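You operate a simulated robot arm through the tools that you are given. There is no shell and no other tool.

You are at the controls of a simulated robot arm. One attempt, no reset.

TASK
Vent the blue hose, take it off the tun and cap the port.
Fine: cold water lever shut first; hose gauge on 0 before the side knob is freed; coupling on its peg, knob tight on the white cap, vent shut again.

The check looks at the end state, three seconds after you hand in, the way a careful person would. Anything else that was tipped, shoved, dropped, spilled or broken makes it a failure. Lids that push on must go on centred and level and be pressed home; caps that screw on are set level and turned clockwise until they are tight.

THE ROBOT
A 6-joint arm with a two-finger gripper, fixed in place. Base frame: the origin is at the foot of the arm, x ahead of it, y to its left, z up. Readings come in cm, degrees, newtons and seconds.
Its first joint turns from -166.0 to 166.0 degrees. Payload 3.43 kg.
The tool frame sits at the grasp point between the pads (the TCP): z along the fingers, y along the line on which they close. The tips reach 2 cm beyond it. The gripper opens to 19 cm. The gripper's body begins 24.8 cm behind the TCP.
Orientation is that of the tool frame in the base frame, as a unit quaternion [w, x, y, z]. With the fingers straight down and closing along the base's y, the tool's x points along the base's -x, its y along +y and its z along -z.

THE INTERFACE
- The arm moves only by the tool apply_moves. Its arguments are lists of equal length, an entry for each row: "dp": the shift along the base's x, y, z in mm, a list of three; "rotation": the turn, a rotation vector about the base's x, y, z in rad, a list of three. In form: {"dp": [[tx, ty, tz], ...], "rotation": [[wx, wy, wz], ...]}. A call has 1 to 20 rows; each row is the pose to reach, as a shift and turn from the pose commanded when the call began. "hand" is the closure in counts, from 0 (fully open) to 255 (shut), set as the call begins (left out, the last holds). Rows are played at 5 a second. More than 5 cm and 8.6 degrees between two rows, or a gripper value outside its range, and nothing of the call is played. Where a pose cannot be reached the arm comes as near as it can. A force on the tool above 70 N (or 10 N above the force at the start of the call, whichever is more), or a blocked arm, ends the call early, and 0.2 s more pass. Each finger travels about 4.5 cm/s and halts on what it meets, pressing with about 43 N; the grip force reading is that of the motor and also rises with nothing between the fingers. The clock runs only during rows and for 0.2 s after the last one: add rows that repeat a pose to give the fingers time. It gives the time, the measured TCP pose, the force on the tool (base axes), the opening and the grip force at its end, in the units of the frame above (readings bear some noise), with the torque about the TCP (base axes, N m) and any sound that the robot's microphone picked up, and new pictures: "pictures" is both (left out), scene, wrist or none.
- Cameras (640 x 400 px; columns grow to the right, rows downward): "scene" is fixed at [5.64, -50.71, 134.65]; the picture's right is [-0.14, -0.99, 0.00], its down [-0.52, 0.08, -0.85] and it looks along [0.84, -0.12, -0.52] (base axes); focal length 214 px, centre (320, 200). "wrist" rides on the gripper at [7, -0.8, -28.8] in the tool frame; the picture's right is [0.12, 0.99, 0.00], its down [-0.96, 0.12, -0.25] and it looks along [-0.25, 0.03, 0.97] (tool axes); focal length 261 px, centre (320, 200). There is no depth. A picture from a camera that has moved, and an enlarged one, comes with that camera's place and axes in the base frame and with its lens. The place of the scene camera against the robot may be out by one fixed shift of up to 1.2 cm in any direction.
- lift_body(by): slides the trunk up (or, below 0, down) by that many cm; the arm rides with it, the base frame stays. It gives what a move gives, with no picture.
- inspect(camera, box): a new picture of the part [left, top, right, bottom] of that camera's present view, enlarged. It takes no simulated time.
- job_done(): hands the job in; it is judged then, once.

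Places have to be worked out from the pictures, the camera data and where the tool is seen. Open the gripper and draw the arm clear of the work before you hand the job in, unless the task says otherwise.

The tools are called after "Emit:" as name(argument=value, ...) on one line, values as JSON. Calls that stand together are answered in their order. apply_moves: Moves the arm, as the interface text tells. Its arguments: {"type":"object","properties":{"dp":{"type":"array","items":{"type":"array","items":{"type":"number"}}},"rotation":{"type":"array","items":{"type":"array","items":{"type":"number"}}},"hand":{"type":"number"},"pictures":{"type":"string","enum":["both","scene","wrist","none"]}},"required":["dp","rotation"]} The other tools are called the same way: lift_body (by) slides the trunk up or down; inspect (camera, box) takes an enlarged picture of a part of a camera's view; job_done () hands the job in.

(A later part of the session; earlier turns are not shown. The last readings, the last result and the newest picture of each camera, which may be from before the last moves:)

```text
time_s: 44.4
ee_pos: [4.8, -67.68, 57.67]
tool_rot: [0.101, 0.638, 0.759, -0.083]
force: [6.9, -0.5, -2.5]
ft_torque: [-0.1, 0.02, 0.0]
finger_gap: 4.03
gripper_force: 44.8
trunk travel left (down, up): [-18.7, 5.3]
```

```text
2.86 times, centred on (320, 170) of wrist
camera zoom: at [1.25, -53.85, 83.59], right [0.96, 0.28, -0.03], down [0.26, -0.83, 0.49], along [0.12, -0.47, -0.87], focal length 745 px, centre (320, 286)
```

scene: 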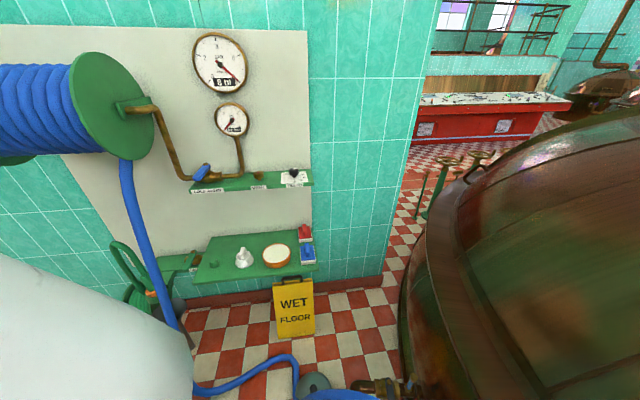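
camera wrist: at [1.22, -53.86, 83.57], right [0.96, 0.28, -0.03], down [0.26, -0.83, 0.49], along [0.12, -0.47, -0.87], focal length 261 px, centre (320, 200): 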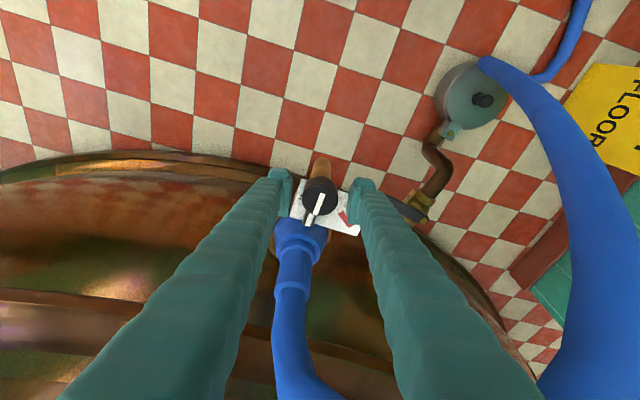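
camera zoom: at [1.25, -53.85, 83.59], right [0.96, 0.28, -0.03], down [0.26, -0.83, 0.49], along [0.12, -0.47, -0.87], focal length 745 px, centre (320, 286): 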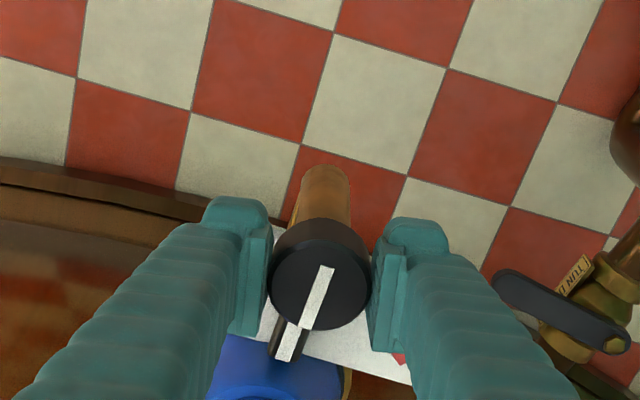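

Nicely centred, with only 7 N of side load. I turn the knob counter-clockwise towards FREE, the first 30°.

Emit:
apply_moves(dp=[[0, 0, 0], [0, 0, 0], [0, 0, 0], [0, 0, 0], [0, 0, 0]], rotation=[[0, 0, 0.13], [0, 0, 0.26], [0, 0, 0.39], [0, 0, 0.52], [0, 0, 0.52]], hand=255, pictures="wrist")

Emit:
inspect(camera="wrist", box=[240, 100, 400, 240])

```text
time_s: 45.6
ee_pos: [4.67, -67.86, 57.69]
tool_rot: [0.118, 0.422, 0.897, -0.057]
force: [-30.3, -21.5, -13.0]
ft_torque: [-0.21, 0.24, -0.12]
finger_gap: 4.01
gripper_force: 45.0
trunk travel left (down, up): [-18.7, 5.3]
camera wrist: at [-5.24, -57.33, 83.61], right [0.69, 0.72, -0.03], down [0.64, -0.59, 0.49], along [0.33, -0.36, -0.87], focal length 261 px, centre (320, 200)
```

wrist: 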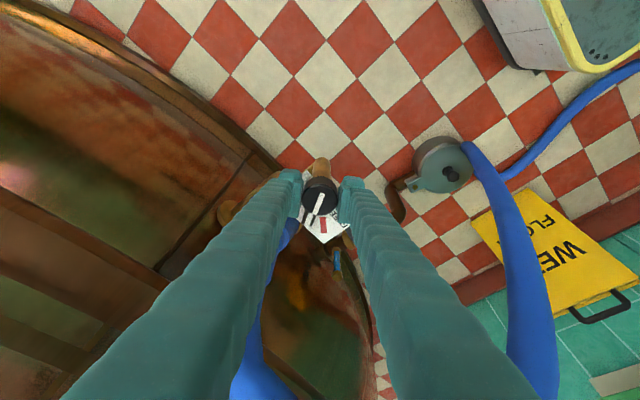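

```text
2.86 times, centred on (320, 170) of wrist
camera zoom: at [-5.24, -57.33, 83.61], right [0.69, 0.72, -0.03], down [0.64, -0.59, 0.49], along [0.33, -0.36, -0.87], focal length 745 px, centre (320, 286)
```

zoom: 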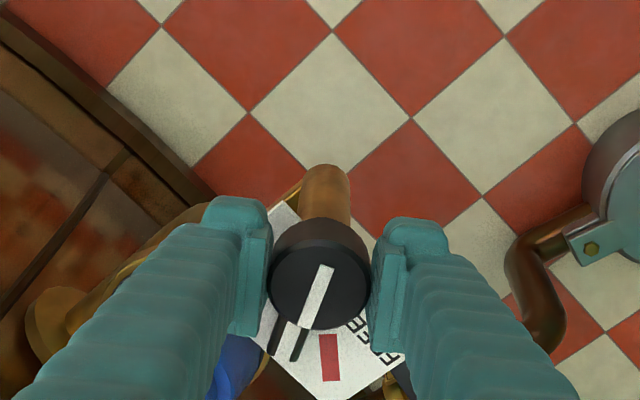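

The knob has turned 30° with modest forces, and the red FREE mark still lies some 15–20° further on. I ease the side load and keep turning.

Emit:
apply_moves(dp=[[-2, -1.5, 0], [-3, -2, 0], [-3.5, -2.5, 0], [-3.5, -2.5, 0]], rotation=[[0, 0, 0.1], [0, 0, 0.2], [0, 0, 0.3], [0, 0, 0.3]], hand=255, pictures="wrist")

Emit:
inspect(camera="wrist", box=[240, 100, 400, 240])

```text
time_s: 46.6
ee_pos: [4.55, -67.92, 57.52]
tool_rot: [0.126, 0.281, 0.951, -0.037]
force: [3.9, -16.1, -1.0]
ft_torque: [-0.23, 0.19, -0.06]
finger_gap: 4.01
gripper_force: 45.3
trunk travel left (down, up): [-18.7, 5.3]
camera wrist: at [-8.02, -60.85, 83.62], right [0.44, 0.9, -0.03], down [0.79, -0.38, 0.49], along [0.43, -0.24, -0.87], focal length 261 px, centre (320, 200)
```

wrist: 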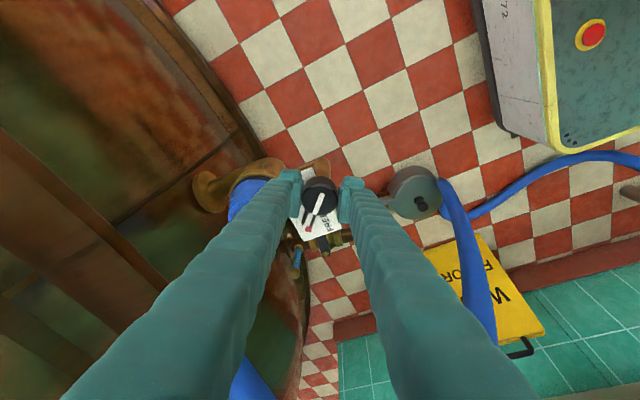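

```text
2.86 times, centred on (320, 170) of wrist
camera zoom: at [-8.02, -60.85, 83.62], right [0.44, 0.9, -0.03], down [0.79, -0.38, 0.49], along [0.43, -0.24, -0.87], focal length 745 px, centre (320, 286)
```

zoom: 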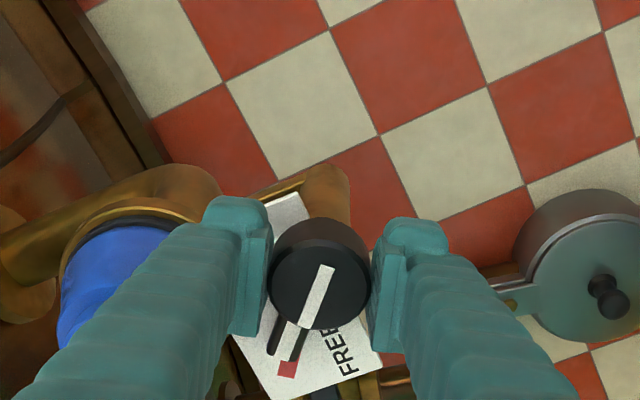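

The arm is now almost over the red FREE bar. I turn it about 6° more to sit fully on the mark.

Emit:
apply_moves(dp=[[-0.5, -1, 0], [-0.5, -1.5, 0], [-0.5, -1.5, 0]], rotation=[[0, 0, 0.05], [0, 0, 0.1], [0, 0, 0.1]], hand=255, pictures="none")

Emit:
inspect(camera="wrist", box=[280, 160, 360, 230])

```text
time_s: 47.4
ee_pos: [4.45, -67.91, 57.51]
tool_rot: [0.126, 0.235, 0.963, -0.029]
force: [26.5, 3.4, 0.2]
ft_torque: [0.08, -0.33, -0.25]
finger_gap: 4.0
gripper_force: 45.0
trunk travel left (down, up): [-18.7, 5.3]
```

```text
5.71 times, centred on (320, 195) of wrist
camera zoom: at [-8.75, -62.15, 83.63], right [0.35, 0.94, -0.03], down [0.82, -0.3, 0.49], along [0.45, -0.2, -0.87], focal length 1489 px, centre (320, 229)
```

zoom: 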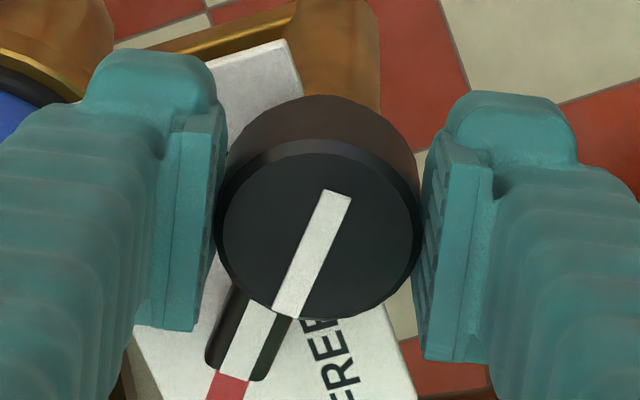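

The white line on the arm now runs straight into the red FREE bar, so the knob is free. I open the gripper and retreat up the tool axis.

Emit:
apply_moves(dp=[[0, 0, 0], [0, 0, 0], [-6, 3, 25], [-15, 8, 65], [-25, 13, 105], [-36, 19, 150], [-47, 25, 195], [-57, 30, 241], [-57, 30, 241]], rotation=[[0, 0, 0], [0, 0, 0], [0, 0, 0], [0, 0, 0], [0, 0, 0], [0, 0, 0], [0, 0, 0], [0, 0, 0], [0, 0, 0]], hand=168, pictures="wrist")

Emit:
inspect(camera="wrist", box=[240, 100, 400, 240])

```text
time_s: 49.4
ee_pos: [-1.38, -65.11, 81.46]
tool_rot: [0.127, 0.235, 0.963, -0.031]
force: [0.5, 0.7, -0.4]
ft_torque: [0.0, 0.01, -0.03]
finger_gap: 6.49
gripper_force: 0.0
trunk travel left (down, up): [-18.7, 5.3]
camera wrist: at [-14.54, -59.19, 107.58], right [0.35, 0.93, -0.03], down [0.82, -0.3, 0.49], along [0.45, -0.2, -0.87], focal length 261 px, centre (320, 200)
```

wrist: 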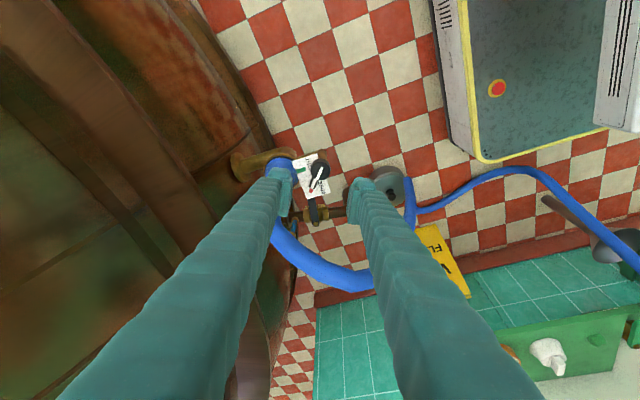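

```text
2.86 times, centred on (320, 170) of wrist
camera zoom: at [-14.54, -59.19, 107.58], right [0.35, 0.93, -0.03], down [0.82, -0.3, 0.49], along [0.45, -0.2, -0.87], focal length 745 px, centre (320, 286)
```

zoom: 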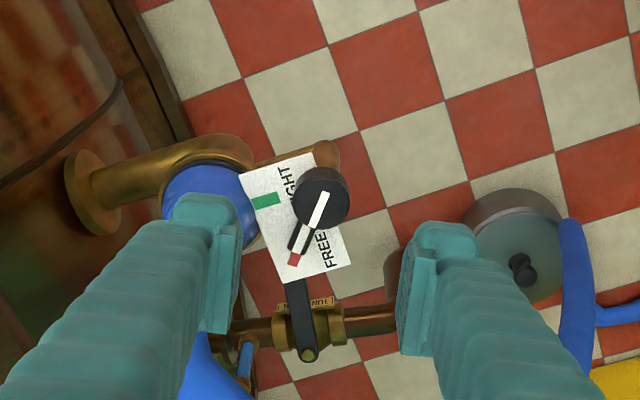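

The picture now shows the green TIGHT mark and the red FREE mark, and the arm points at FREE. Next is the coupling. I reorient the tool to lean 60°, pointing mostly +x with the fingers closing along y, so the same pose works both at the port and at the shelf peg.

Emit:
apply_moves(dp=[[-22, -8, 26], [-44, -15, 52], [-66, -22, 78], [-86, -29, 105], [-86, -29, 105]], rotation=[[0, 0, 0.12], [0, 0, 0.24], [0, 0, 0.36], [0, 0, 0.478], [0, 0, 0.478]], hand=150, pictures="none")

Emit:
apply_moves(dp=[[-10, 0, -20], [-20, 0, -40], [-30, 0, -60], [-40, 0, -80], [-50, 0, -100], [-60, 0, -120], [-60, 0, -130], [-60, 0, -130]], rotation=[[0, -0.131, 0], [0, -0.262, 0], [0, -0.393, 0], [0, -0.524, 0], [0, -0.655, 0], [0, -0.785, 0], [0, -0.785, 0], [0, -0.785, 0]], hand=150)

Emit:
inspect(camera="wrist", box=[200, 80, 440, 260])

```text
time_s: 50.6
ee_pos: [-10.08, -68.08, 92.17]
tool_rot: [0.13, 0.0, 0.992, 0.0]
force: [0.4, 0.0, -0.5]
ft_torque: [0.04, -0.05, -0.02]
finger_gap: 7.85
gripper_force: 0.2
trunk travel left (down, up): [-18.7, 5.3]
```

```text
time_s: 52.4
ee_pos: [-16.13, -67.7, 79.13]
tool_rot: [0.5, 0.0, 0.866, 0.0]
force: [0.1, -0.2, -0.3]
ft_torque: [-0.01, 0.01, 0.04]
finger_gap: 7.84
gripper_force: 0.1
trunk travel left (down, up): [-18.7, 5.3]
camera wrist: at [-44.61, -68.62, 87.54], right [-0.06, 0.99, -0.1], down [0.27, 0.12, 0.96], along [0.96, 0.03, -0.27], focal length 261 px, centre (320, 200)
```

scene: 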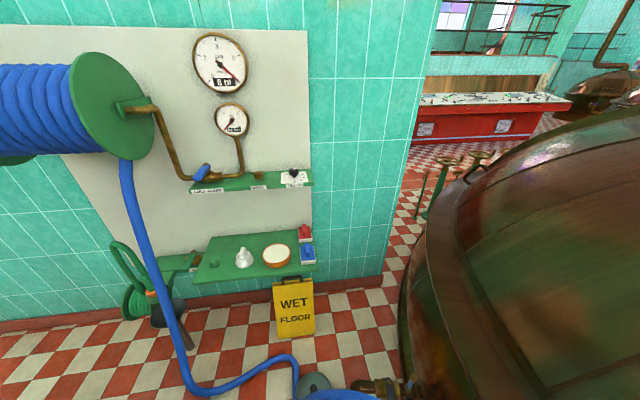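
wrist: 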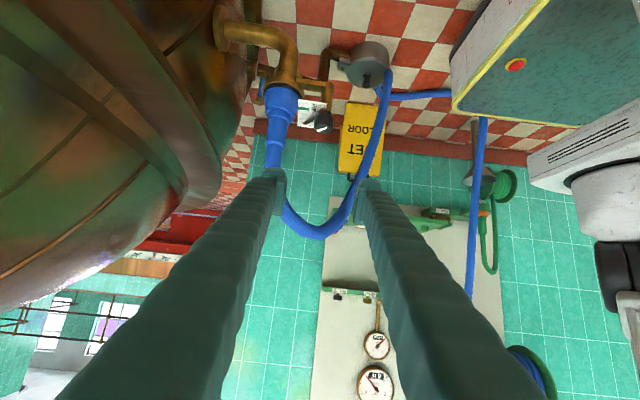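

```text
2.22 times, centred on (320, 170) of wrist
camera zoom: at [-44.61, -68.62, 87.54], right [-0.06, 0.99, -0.1], down [0.27, 0.12, 0.96], along [0.96, 0.03, -0.27], focal length 579 px, centre (320, 267)
```

zoom: 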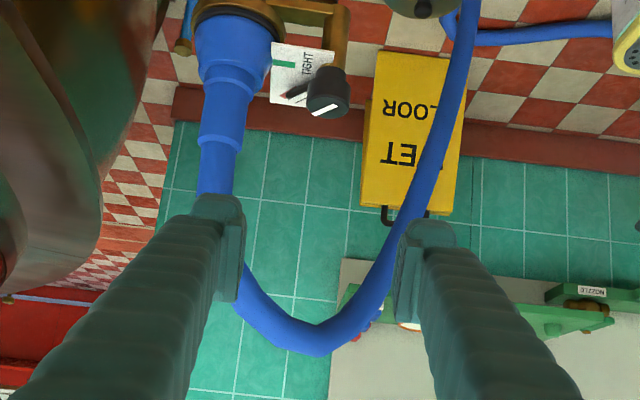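

The view (upside-down) shows the coupling's mid cylinder at z≈58–63.6 and about 4.7 cm across, on the axis (3.8, -77.7). I move to a pre-grasp 20 cm back along the tool axis.

Emit:
apply_moves(dp=[[8, -33, -28], [17, -66, -56], [26, -100, -84], [26, -100, -84]], rotation=[[0, 0, 0], [0, 0, 0], [0, 0, 0], [0, 0, 0]], hand=145, pictures="wrist")

Emit:
inspect(camera="wrist", box=[220, 60, 420, 240])

```text
time_s: 53.4
ee_pos: [-13.43, -77.91, 70.71]
tool_rot: [0.499, -0.001, 0.867, 0.001]
force: [0.7, -0.3, -0.6]
ft_torque: [-0.01, 0.01, 0.05]
finger_gap: 8.18
gripper_force: 0.1
trunk travel left (down, up): [-18.7, 5.3]
camera wrist: at [-41.87, -78.77, 79.18], right [-0.06, 0.99, -0.1], down [0.27, 0.11, 0.96], along [0.96, 0.03, -0.27], focal length 261 px, centre (320, 200)
```

wrist: 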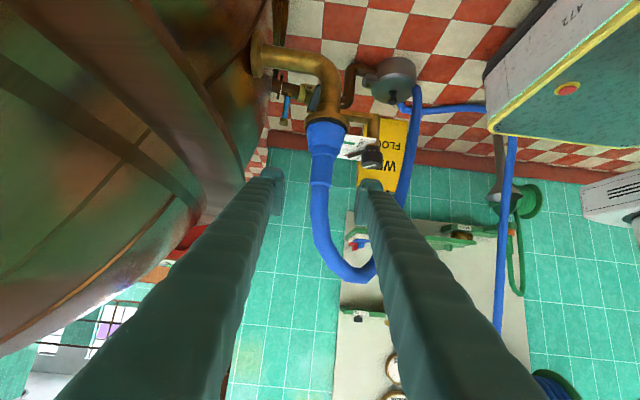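

```text
2.22 times, centred on (320, 150) of wrist
camera zoom: at [-41.87, -78.77, 79.18], right [-0.06, 0.99, -0.1], down [0.27, 0.11, 0.96], along [0.96, 0.03, -0.27], focal length 579 px, centre (320, 311)
```

zoom: 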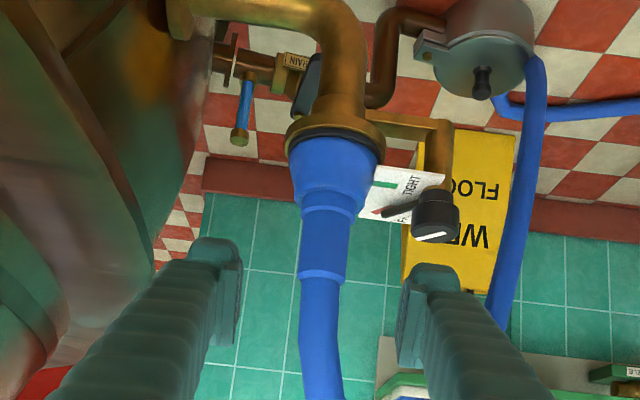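

The coupling's mid cylinder is centred on the tool axis at (3.8, -77.5, 60). I advance along the axis with the fingers 8 cm apart.

Emit:
apply_moves(dp=[[34, 1, -20], [69, 1.5, -41], [103, 2, -61], [138, 2.5, -81], [172, 3, -102], [172, 3, -102]], rotation=[[0, 0, 0], [0, 0, 0], [0, 0, 0], [0, 0, 0], [0, 0, 0], [0, 0, 0]], hand=145, pictures="wrist")

Emit:
inspect(camera="wrist", box=[220, 80, 420, 240])

```text
time_s: 54.8
ee_pos: [3.84, -77.75, 60.74]
tool_rot: [0.5, 0.0, 0.866, 0.0]
force: [0.4, 0.3, -0.5]
ft_torque: [0.01, 0.01, -0.03]
finger_gap: 8.18
gripper_force: 0.1
trunk travel left (down, up): [-18.7, 5.3]
camera wrist: at [-24.7, -78.47, 69.18], right [-0.06, 0.99, -0.1], down [0.27, 0.12, 0.96], along [0.96, 0.03, -0.27], focal length 261 px, centre (320, 200)
```

wrist: 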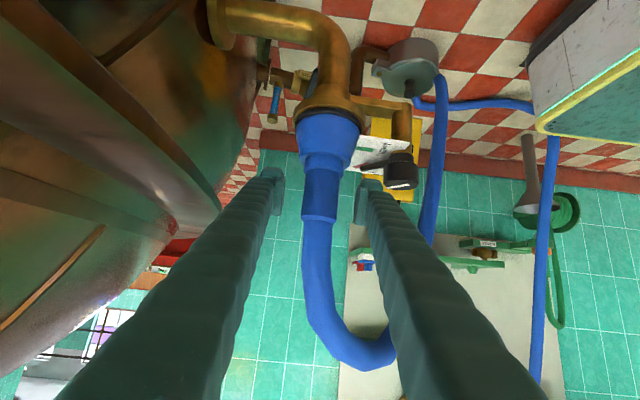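

```text
2.50 times, centred on (320, 160) of wrist
camera zoom: at [-24.7, -78.47, 69.18], right [-0.06, 0.99, -0.1], down [0.27, 0.12, 0.96], along [0.96, 0.03, -0.27], focal length 652 px, centre (320, 300)
```

zoom: 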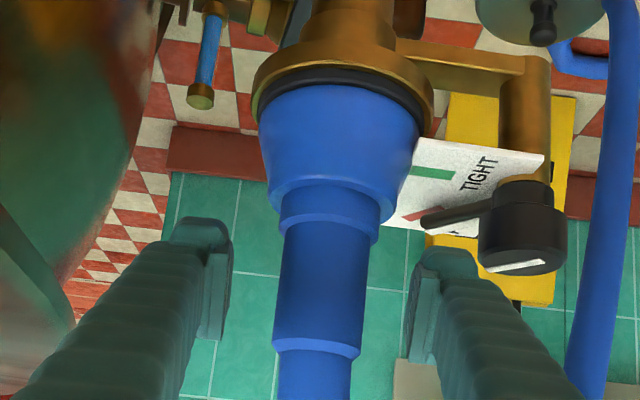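

The mid cylinder sits centred between the pads, between the base ring and the hose lip. I close the gripper on it.

Emit:
apply_moves(dp=[[0, 0, 0], [0, 0, 0], [0, 0, 0], [0, 0, 0], [0, 0, 0]], rotation=[[0, 0, 0], [0, 0, 0], [0, 0, 0], [0, 0, 0], [0, 0, 0]], hand=255, pictures="none")

Emit:
inspect(camera="wrist", box=[220, 80, 420, 240])

```text
time_s: 56.0
ee_pos: [3.83, -77.65, 60.71]
tool_rot: [0.499, 0.001, 0.866, -0.001]
force: [0.5, 1.8, 0.1]
ft_torque: [0.21, -0.05, -0.06]
finger_gap: 4.1
gripper_force: 42.5
trunk travel left (down, up): [-18.7, 5.3]
```

```text
2.50 times, centred on (320, 160) of wrist
camera zoom: at [-24.74, -78.46, 69.19], right [-0.06, 0.99, -0.1], down [0.27, 0.12, 0.96], along [0.96, 0.03, -0.27], focal length 652 px, centre (320, 300)
```

zoom: 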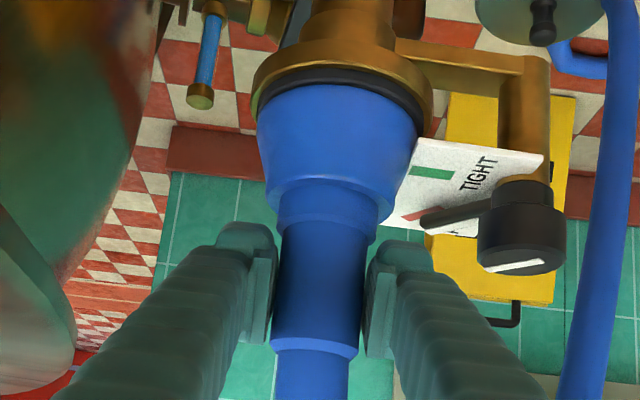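

Gripped at a 4.1 cm gap with hardly any side load. I lift straight up, slowly at first, watching the force.

Emit:
apply_moves(dp=[[0, 0, 5], [0, 0, 10], [0, 0, 15], [0, 0, 20], [0, 0, 20]], rotation=[[0, 0, 0], [0, 0, 0], [0, 0, 0], [0, 0, 0], [0, 0, 0]], hand=255, pictures="wrist")

Emit:
inspect(camera="wrist", box=[220, 60, 420, 220])

```text
time_s: 57.2
ee_pos: [3.98, -77.68, 62.69]
tool_rot: [0.499, -0.001, 0.867, 0.001]
force: [0.2, 0.4, -3.2]
ft_torque: [-0.01, -0.02, -0.02]
finger_gap: 4.1
gripper_force: 43.1
trunk travel left (down, up): [-18.7, 5.3]
camera wrist: at [-24.69, -78.45, 71.08], right [-0.06, 0.99, -0.1], down [0.27, 0.12, 0.96], along [0.96, 0.03, -0.27], focal length 261 px, centre (320, 200)
```

wrist: 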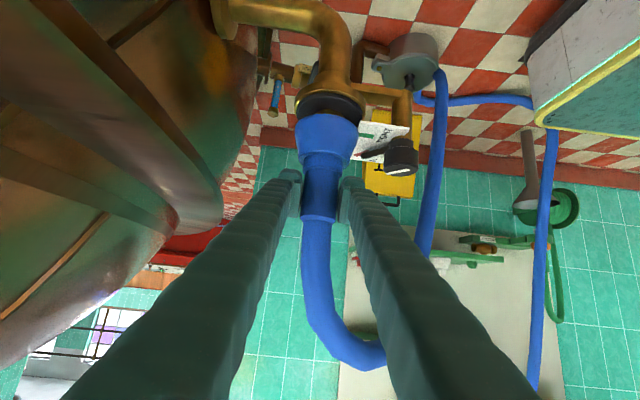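

```text
2.50 times, centred on (320, 140) of wrist
camera zoom: at [-24.69, -78.45, 71.08], right [-0.06, 0.99, -0.1], down [0.27, 0.12, 0.96], along [0.96, 0.03, -0.27], focal length 652 px, centre (320, 350)
```

zoom: 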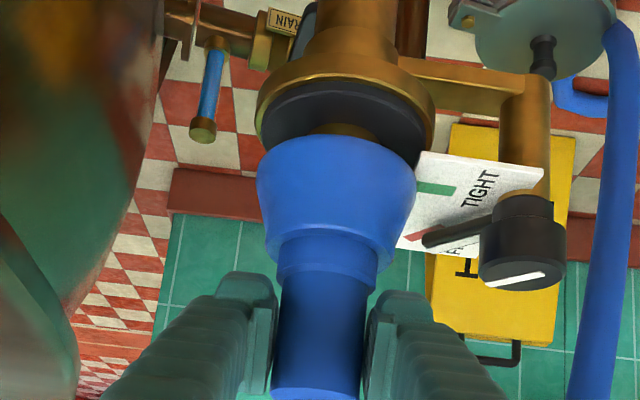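

The coupling is off its bronze spigot and hangs freely at about 3 N. I continue straight up until well clear of the knob and spigot.

Emit:
apply_moves(dp=[[0, 0, 20], [0, 0, 45], [0, 0, 75], [0, 0, 110], [0, 0, 150], [0, 0, 190], [0, 0, 190]], rotation=[[0, 0, 0], [0, 0, 0], [0, 0, 0], [0, 0, 0], [0, 0, 0], [0, 0, 0], [0, 0, 0]], hand=255)

Emit:
inspect(camera="wrist", box=[200, 20, 440, 220])

```text
time_s: 58.8
ee_pos: [3.86, -77.74, 81.46]
tool_rot: [0.5, 0.001, 0.866, -0.001]
force: [0.7, -0.6, -4.5]
ft_torque: [-0.01, 0.05, 0.0]
finger_gap: 4.06
gripper_force: 43.0
trunk travel left (down, up): [-18.7, 5.3]
camera wrist: at [-24.7, -78.45, 89.9], right [-0.06, 0.99, -0.1], down [0.27, 0.12, 0.96], along [0.96, 0.03, -0.27], focal length 261 px, centre (320, 200)
```

scene: 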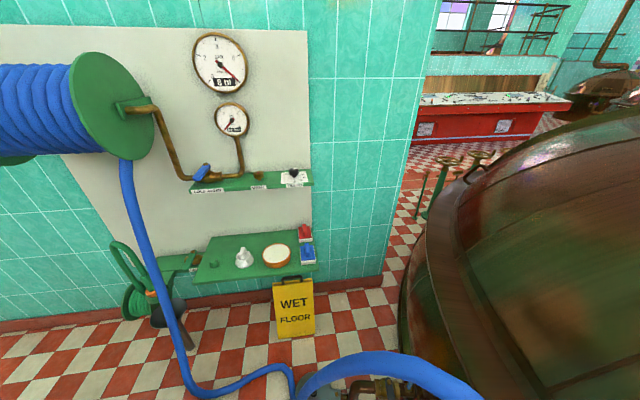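
wrist: 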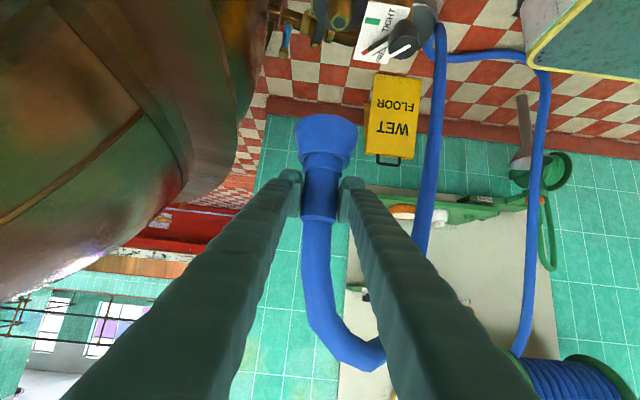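

```text
2.00 times, centred on (320, 120) of wrist
camera zoom: at [-24.7, -78.45, 89.9], right [-0.06, 0.99, -0.1], down [0.27, 0.12, 0.96], along [0.96, 0.03, -0.27], focal length 521 px, centre (320, 360)
```

zoom: 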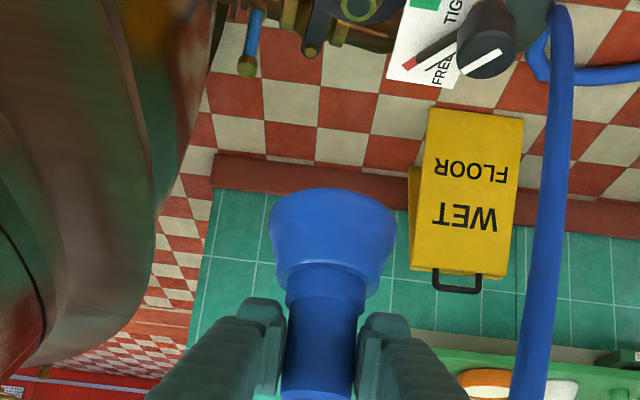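

The coupling is off the port and the hose follows cleanly. I carry it towards the shelf at z≈82, yawing by 40° along the way so the wrist stays within reach.

Emit:
apply_moves(dp=[[33, 24, 2], [67, 49, 4], [101, 74, 5], [135, 99, 5], [170, 124, 5], [205, 149, 5], [240, 175, 5], [275, 201, 5], [311, 227, 5], [311, 227, 5]], rotation=[[0, 0, 0.0776], [0, 0, 0.155], [0, 0, 0.233], [0, 0, 0.31], [0, 0, 0.388], [0, 0, 0.465], [0, 0, 0.543], [0, 0, 0.62], [0, 0, 0.698], [0, 0, 0.698]], hand=255)

```text
time_s: 61.0
ee_pos: [34.93, -55.02, 82.21]
tool_rot: [0.469, -0.296, 0.814, 0.17]
force: [0.3, 0.1, -3.5]
ft_torque: [-0.01, 0.03, 0.0]
finger_gap: 4.06
gripper_force: 42.5
trunk travel left (down, up): [-18.7, 5.3]
camera wrist: at [13.65, -73.83, 90.63], right [-0.68, 0.72, -0.1], down [0.13, 0.26, 0.96], along [0.72, 0.64, -0.27], focal length 261 px, centre (320, 200)
```

scene: 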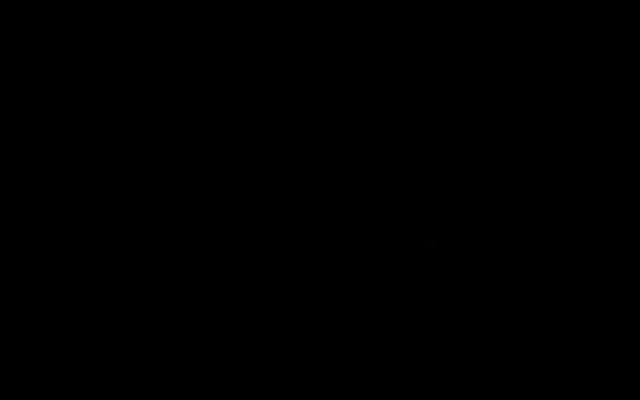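
wrist: 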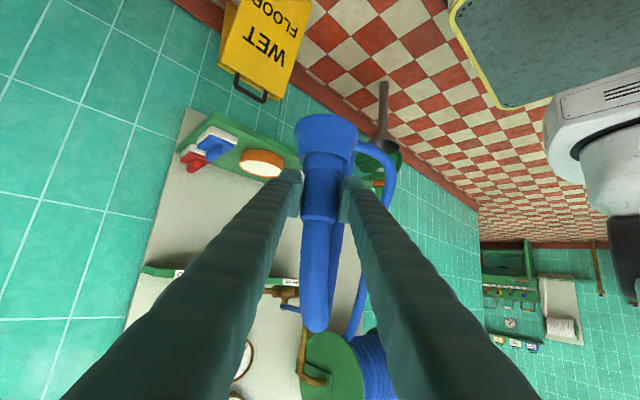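

The scene camera is momentarily inside the arm's silhouette, but the wrist picture shows the coupling firmly held and the hose trailing free. I go on towards the peg at about (76.5, -13.5).

Emit:
apply_moves(dp=[[31, 32, 0], [62, 65, 0], [93, 97, 0], [124, 130, 0], [155, 162, 0], [186, 195, 0], [217, 227, 0], [248, 260, 0], [280, 292, 0], [311, 325, -10], [311, 325, -20], [311, 325, -20]], rotation=[[0, 0, 0], [0, 0, 0], [0, 0, 0], [0, 0, 0], [0, 0, 0], [0, 0, 0], [0, 0, 0], [0, 0, 0], [0, 0, 0], [0, 0, 0], [0, 0, 0], [0, 0, 0]], hand=255)

Emit:
inspect(camera="wrist", box=[220, 0, 440, 180])

```text
time_s: 63.6
ee_pos: [66.11, -22.38, 80.19]
tool_rot: [0.47, -0.296, 0.814, 0.17]
force: [-0.8, -0.7, -3.6]
ft_torque: [-0.01, 0.03, 0.01]
finger_gap: 4.08
gripper_force: 42.8
trunk travel left (down, up): [-18.7, 5.3]
camera wrist: at [44.72, -41.32, 88.67], right [-0.68, 0.72, -0.1], down [0.13, 0.26, 0.96], along [0.72, 0.64, -0.27], focal length 261 px, centre (320, 200)
```

scene: 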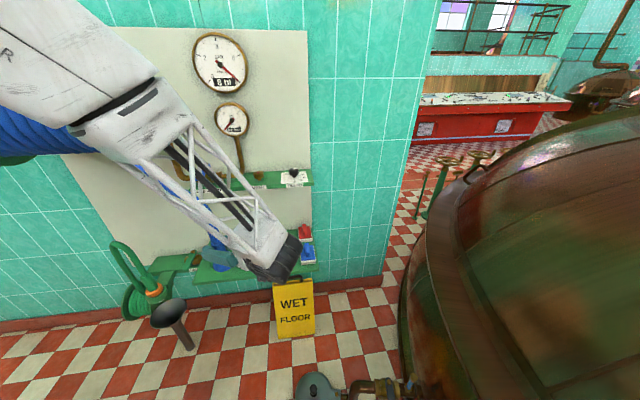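
wrist: 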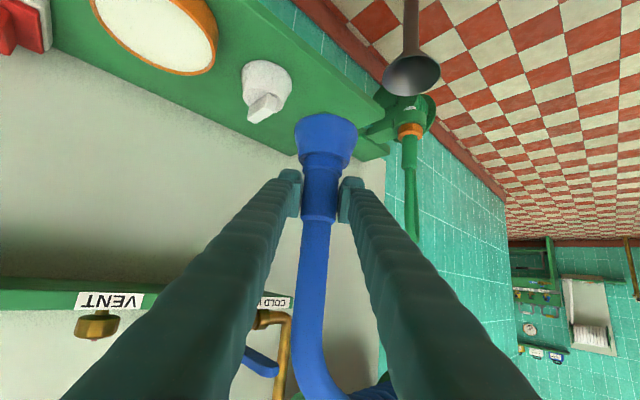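

```text
2.22 times, centred on (330, 90) of wrist
camera zoom: at [44.72, -41.32, 88.67], right [-0.68, 0.72, -0.1], down [0.13, 0.26, 0.96], along [0.72, 0.64, -0.27], focal length 579 px, centre (298, 444)
```

zoom: 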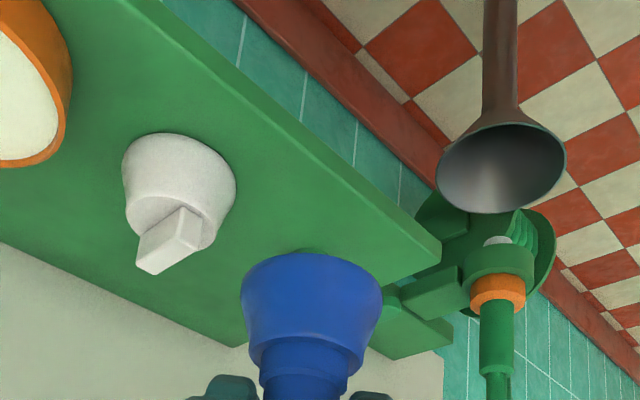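

The hose has been drawn back up by the reel, and the cap, bowl and shelf are all in view, but the peg is hidden behind the coupling base. I raise 5 cm to look over it.

Emit:
apply_moves(dp=[[0, 0, 25], [0, 0, 50], [0, 0, 50]], rotation=[[0, 0, 0], [0, 0, 0], [0, 0, 0]], hand=255, pictures="none")

Emit:
inspect(camera="wrist", box=[250, 20, 410, 140])

Emit:
inspect(camera="wrist", box=[280, 50, 360, 120])

```text
time_s: 64.4
ee_pos: [65.97, -22.5, 85.35]
tool_rot: [0.47, -0.297, 0.814, 0.17]
force: [-0.3, -0.7, -3.8]
ft_torque: [-0.02, 0.05, 0.01]
finger_gap: 4.1
gripper_force: 43.0
trunk travel left (down, up): [-18.7, 5.3]
```

```text
3.33 times, centred on (330, 80) of wrist
camera zoom: at [44.63, -41.3, 93.7], right [-0.68, 0.72, -0.1], down [0.13, 0.26, 0.96], along [0.72, 0.64, -0.27], focal length 869 px, centre (287, 600)
```

zoom: 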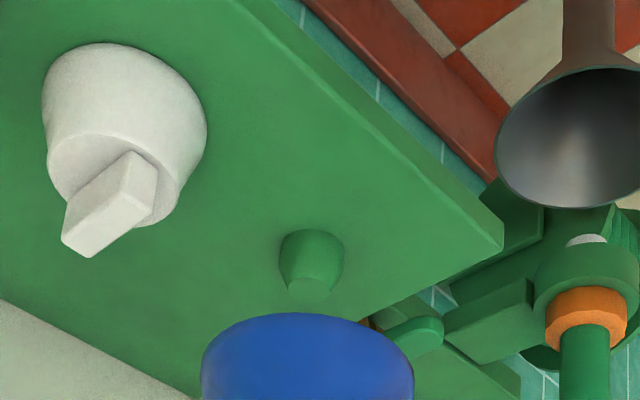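

```text
5.71 times, centred on (320, 85) of wrist
camera zoom: at [44.63, -41.3, 93.7], right [-0.68, 0.72, -0.1], down [0.13, 0.26, 0.96], along [0.72, 0.64, -0.27], focal length 1489 px, centre (320, 857)
```

zoom: 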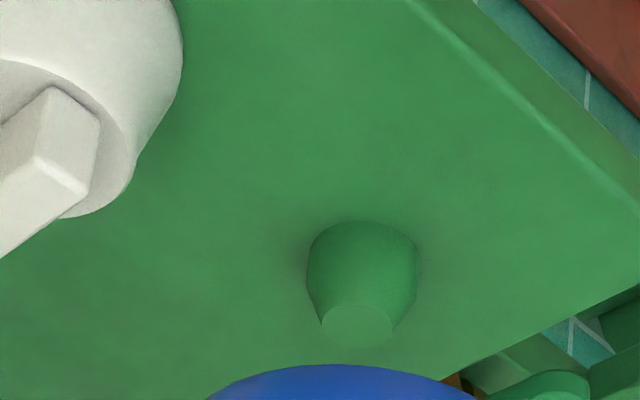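

The peg is a stub about 3.6 cm across with a chamfered top, at about (76.1, -14.0), top z≈64, on a shelf at z≈61.4. The coupling bottom hangs about 8 cm below the TCP. I lower a little and move over the peg.

Emit:
apply_moves(dp=[[0, 0, -35], [0, 0, -75], [34, 28, -75], [68, 57, -75], [101, 85, -75], [101, 85, -75]], rotation=[[0, 0, 0], [0, 0, 0], [0, 0, 0], [0, 0, 0], [0, 0, 0], [0, 0, 0]], hand=255)

Emit:
inspect(camera="wrist", box=[240, 30, 400, 150])

Emit:
inspect(camera="scene", box=[140, 180, 340, 300])

```text
time_s: 65.8
ee_pos: [75.95, -13.93, 77.82]
tool_rot: [0.468, -0.297, 0.815, 0.17]
force: [-1.0, 0.1, -3.1]
ft_torque: [-0.03, 0.02, -0.03]
finger_gap: 4.06
gripper_force: 42.9
trunk travel left (down, up): [-18.7, 5.3]
camera wrist: at [54.69, -32.68, 86.25], right [-0.68, 0.72, -0.1], down [0.13, 0.26, 0.96], along [0.72, 0.64, -0.28], focal length 261 px, centre (320, 200)
```

scene: 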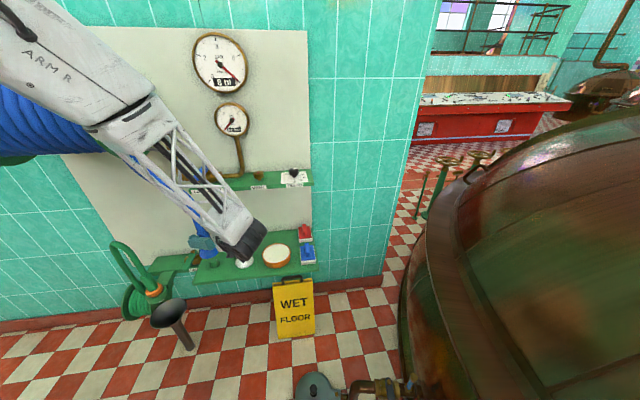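
wrist: 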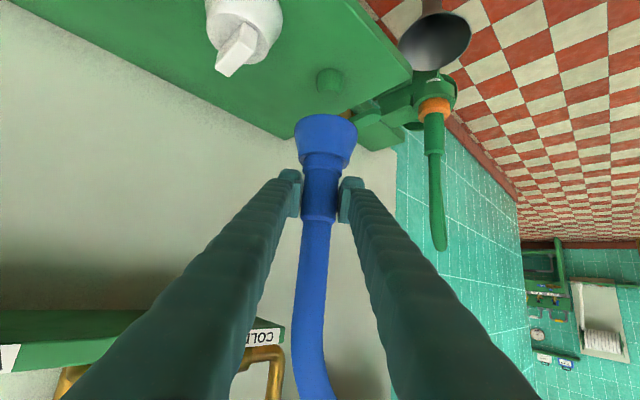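

```text
3.33 times, centred on (320, 90) of wrist
camera zoom: at [54.69, -32.68, 86.25], right [-0.68, 0.72, -0.1], down [0.13, 0.26, 0.96], along [0.72, 0.64, -0.28], focal length 869 px, centre (320, 567)
```

zoom: 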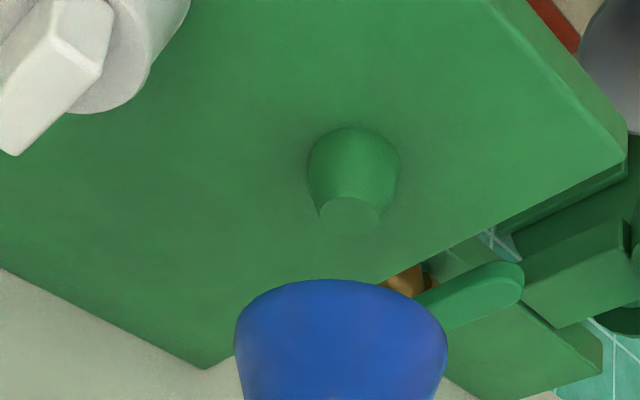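

```text
3.20 times, centred on (240, 240) of scene
camera zoom: at [5.64, -50.71, 134.65], right [-0.14, -0.99, 0.0], down [-0.52, 0.08, -0.85], along [0.84, -0.12, -0.52], focal length 686 px, centre (576, 72)
```

zoom: 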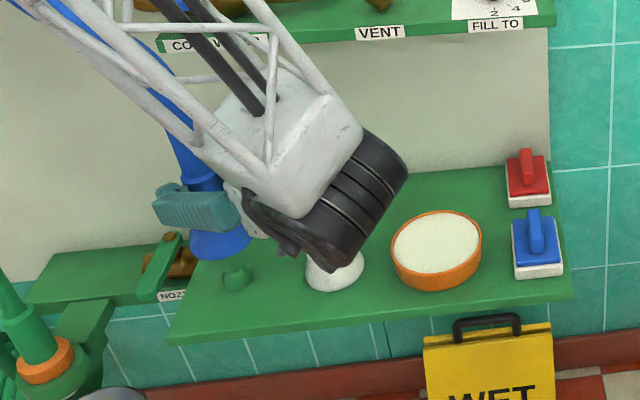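

The coupling hangs right over the peg, with lateral alignment within 1–2 mm by the picture. I lower it in small steps, watching for contact.

Emit:
apply_moves(dp=[[0, -1, -20], [0, -1, -40], [0, -1, -50], [0, -1, -50]], rotation=[[0, 0, 0], [0, 0, 0], [0, 0, 0], [0, 0, 0]], hand=255, pictures="none")

Emit:
inspect(camera="wrist", box=[260, 40, 400, 150])

Emit:
inspect(camera="scene", box=[160, 190, 300, 290])

```text
time_s: 66.8
ee_pos: [75.98, -14.17, 73.06]
tool_rot: [0.47, -0.297, 0.814, 0.171]
force: [0.9, 0.7, -3.7]
ft_torque: [-0.02, 0.03, -0.04]
finger_gap: 4.07
gripper_force: 42.5
trunk travel left (down, up): [-18.7, 5.3]
```

```text
3.64 times, centred on (330, 95) of wrist
camera zoom: at [54.67, -32.87, 81.28], right [-0.68, 0.72, -0.1], down [0.13, 0.26, 0.96], along [0.72, 0.64, -0.27], focal length 948 px, centre (284, 582)
```

zoom: 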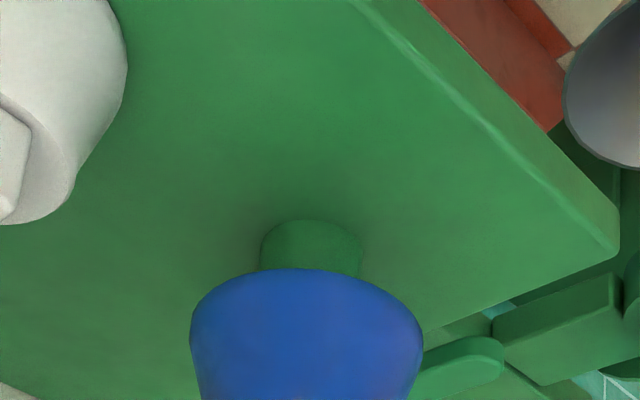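

```text
4.00 times, centred on (230, 240) of scene
camera zoom: at [5.64, -50.71, 134.65], right [-0.14, -0.99, 0.0], down [-0.52, 0.08, -0.85], along [0.84, -0.12, -0.52], focal length 858 px, centre (680, 40)
```

zoom: 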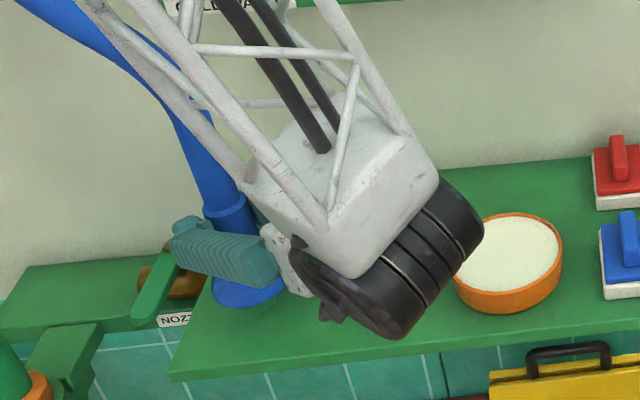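

The coupling base is now just above the peg top and still aligned, with no contact. I lower 15 mm more.

Emit:
apply_moves(dp=[[0, 0, -5], [0, 0, -10], [0, 0, -15], [0, 0, -15]], rotation=[[0, 0, 0], [0, 0, 0], [0, 0, 0], [0, 0, 0]], hand=255, pictures="none")

Emit:
inspect(camera="wrist", box=[260, 40, 400, 150])

```text
time_s: 67.8
ee_pos: [76.02, -13.96, 71.41]
tool_rot: [0.469, -0.296, 0.815, 0.17]
force: [0.6, 0.1, -3.1]
ft_torque: [-0.04, 0.02, 0.0]
finger_gap: 4.11
gripper_force: 43.3
trunk travel left (down, up): [-18.7, 5.3]
```

```text
3.64 times, centred on (330, 95) of wrist
camera zoom: at [54.73, -32.81, 79.7], right [-0.68, 0.72, -0.1], down [0.13, 0.26, 0.96], along [0.72, 0.64, -0.27], focal length 948 px, centre (284, 582)
```

zoom: 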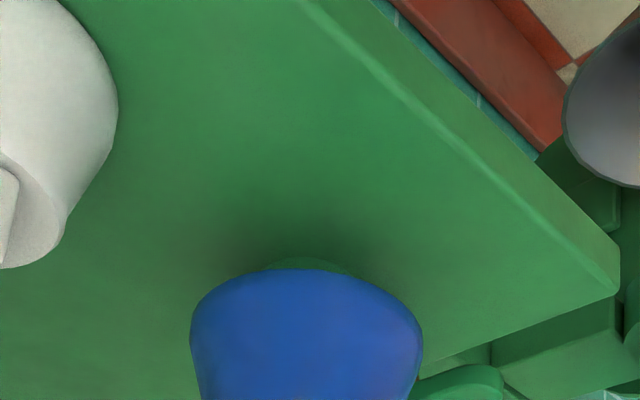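

There's still no contact, so the peg is inside the coupling. I continue lowering gently until it seats.

Emit:
apply_moves(dp=[[0, 0, -4], [0, 0, -8], [0, 0, -11], [0, 0, -14], [0, 0, -14]], rotation=[[0, 0, 0], [0, 0, 0], [0, 0, 0], [0, 0, 0], [0, 0, 0]], hand=255, pictures="none")

Emit:
inspect(camera="wrist", box=[260, 40, 400, 150])

```text
time_s: 69.0
ee_pos: [76.04, -14.2, 69.82]
tool_rot: [0.469, -0.297, 0.814, 0.171]
force: [7.4, 7.2, 8.7]
ft_torque: [0.83, -0.89, 0.05]
finger_gap: 4.09
gripper_force: 42.7
trunk travel left (down, up): [-18.7, 5.3]
```

```text
3.64 times, centred on (330, 95) of wrist
camera zoom: at [54.79, -32.98, 78.21], right [-0.68, 0.72, -0.1], down [0.13, 0.26, 0.96], along [0.72, 0.64, -0.27], focal length 948 px, centre (284, 582)
```

zoom: 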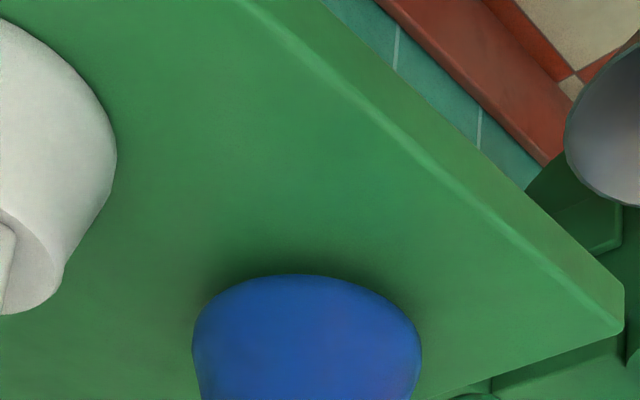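

Contact: 12 N upward at the expected seating height (bottom z≈61.6), with a small push along the pointing direction. I ease 1.5 mm forward and 1.5 mm down to seat it squarely, then check the forces.

Emit:
apply_moves(dp=[[0.8, 0.8, 0], [1.2, 1.2, -0.8], [1.2, 1.2, -1.5], [1.2, 1.2, -1.5]], rotation=[[0, 0, 0], [0, 0, 0], [0, 0, 0], [0, 0, 0]], hand=255, pictures="scene")

Emit:
inspect(camera="scene", box=[160, 190, 300, 290])

```text
time_s: 70.0
ee_pos: [76.17, -13.95, 69.71]
tool_rot: [0.47, -0.296, 0.814, 0.171]
force: [0.7, -0.6, -3.7]
ft_torque: [0.0, 0.0, 0.06]
finger_gap: 4.08
gripper_force: 43.1
trunk travel left (down, up): [-18.7, 5.3]
```

scene: 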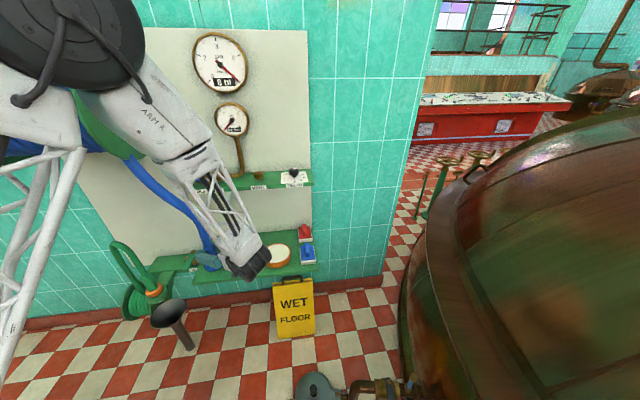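

```text
4.00 times, centred on (230, 240) of scene
camera zoom: at [5.64, -50.71, 134.65], right [-0.14, -0.99, 0.0], down [-0.52, 0.08, -0.85], along [0.84, -0.12, -0.52], focal length 858 px, centre (680, 40)
```

zoom: 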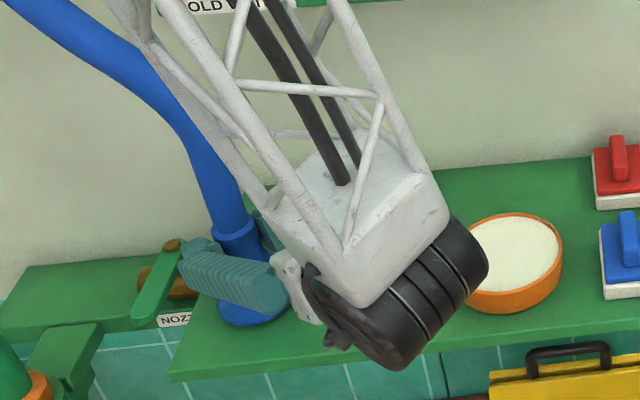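

Shifting forward released the contact, so it was only rubbing the peg and isn't seated yet. I lower further in 2 mm steps.

Emit:
apply_moves(dp=[[0, 0, -2], [0, 0, -4], [0, 0, -6], [0, 0, -6]], rotation=[[0, 0, 0], [0, 0, 0], [0, 0, 0], [0, 0, 0]], hand=255, pictures="none")

Emit:
inspect(camera="wrist", box=[260, 40, 400, 150])

```text
time_s: 71.0
ee_pos: [76.16, -13.92, 69.15]
tool_rot: [0.469, -0.296, 0.814, 0.17]
force: [9.5, 8.8, 6.2]
ft_torque: [0.85, -1.0, 0.07]
finger_gap: 4.08
gripper_force: 43.0
trunk travel left (down, up): [-18.7, 5.3]
```

```text
3.64 times, centred on (330, 95) of wrist
camera zoom: at [54.91, -32.73, 77.48], right [-0.68, 0.72, -0.1], down [0.13, 0.26, 0.96], along [0.72, 0.64, -0.27], focal length 948 px, centre (284, 582)
```

zoom: 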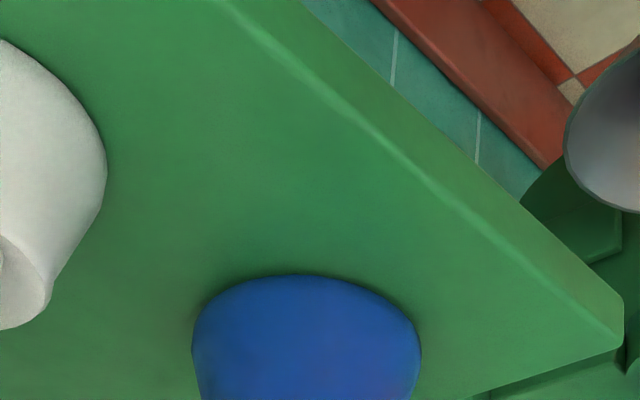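

The same forward push came back 5 mm lower, so the coupling is riding the peg's chamfer and needs to go a bit further forward. I shift 3 mm along the pointing direction, then lower again.

Emit:
apply_moves(dp=[[1.2, 1, 0], [2.3, 1.9, 0], [2.3, 1.9, -2], [2.3, 1.9, -4], [2.3, 1.9, -4]], rotation=[[0, 0, 0], [0, 0, 0], [0, 0, 0], [0, 0, 0], [0, 0, 0]], hand=255, pictures="none")

Emit:
inspect(camera="wrist", box=[260, 40, 400, 150])

```text
time_s: 72.2
ee_pos: [76.58, -13.65, 68.8]
tool_rot: [0.47, -0.298, 0.813, 0.171]
force: [12.9, -0.8, 30.5]
ft_torque: [-0.42, -0.13, 0.13]
finger_gap: 4.08
gripper_force: 42.9
trunk travel left (down, up): [-18.7, 5.3]
```

```text
3.64 times, centred on (330, 95) of wrist
camera zoom: at [55.21, -32.5, 77.19], right [-0.68, 0.72, -0.11], down [0.13, 0.26, 0.96], along [0.72, 0.64, -0.27], focal length 948 px, centre (284, 582)
```

zoom: 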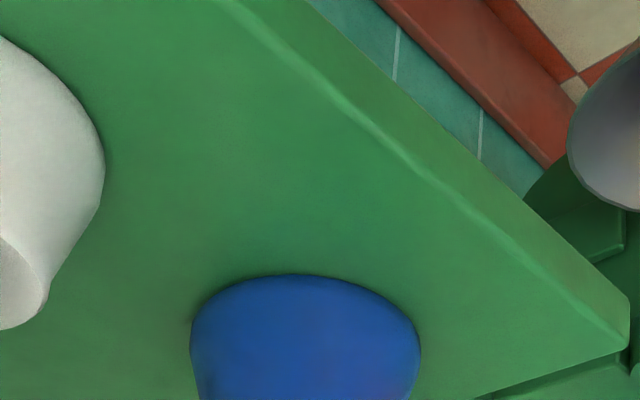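

Now there's 34 N of vertical support with the bottom at about z=60.6–61, which should be the shelf itself. I zoom on the base edge to check it's flush before letting go.

Emit:
inspect(camera="wrist", box=[290, 90, 370, 150])

Emit:
inspect(camera="scene", box=[180, 220, 260, 290])

```text
6.67 times, centred on (330, 120) of wrist
camera zoom: at [55.21, -32.5, 77.19], right [-0.68, 0.72, -0.11], down [0.13, 0.26, 0.96], along [0.72, 0.64, -0.27], focal length 1738 px, centre (253, 733)
```

zoom: 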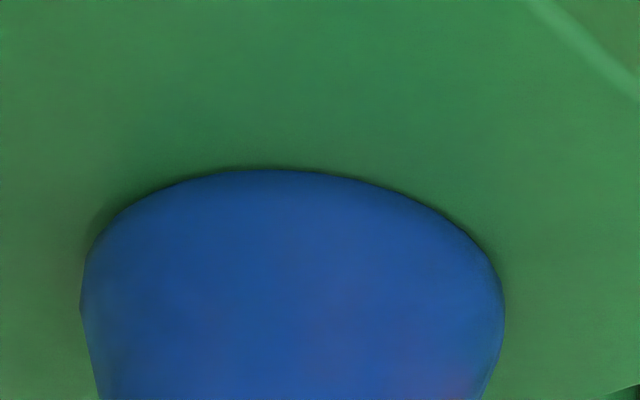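

```text
5.71 times, centred on (220, 255) of scene
camera zoom: at [5.64, -50.71, 134.65], right [-0.14, -0.99, 0.0], down [-0.52, 0.08, -0.85], along [0.84, -0.12, -0.52], focal length 1226 px, centre (891, -114)
```

zoom: 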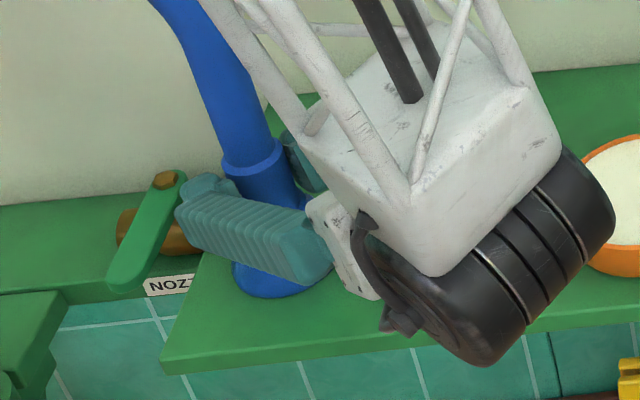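

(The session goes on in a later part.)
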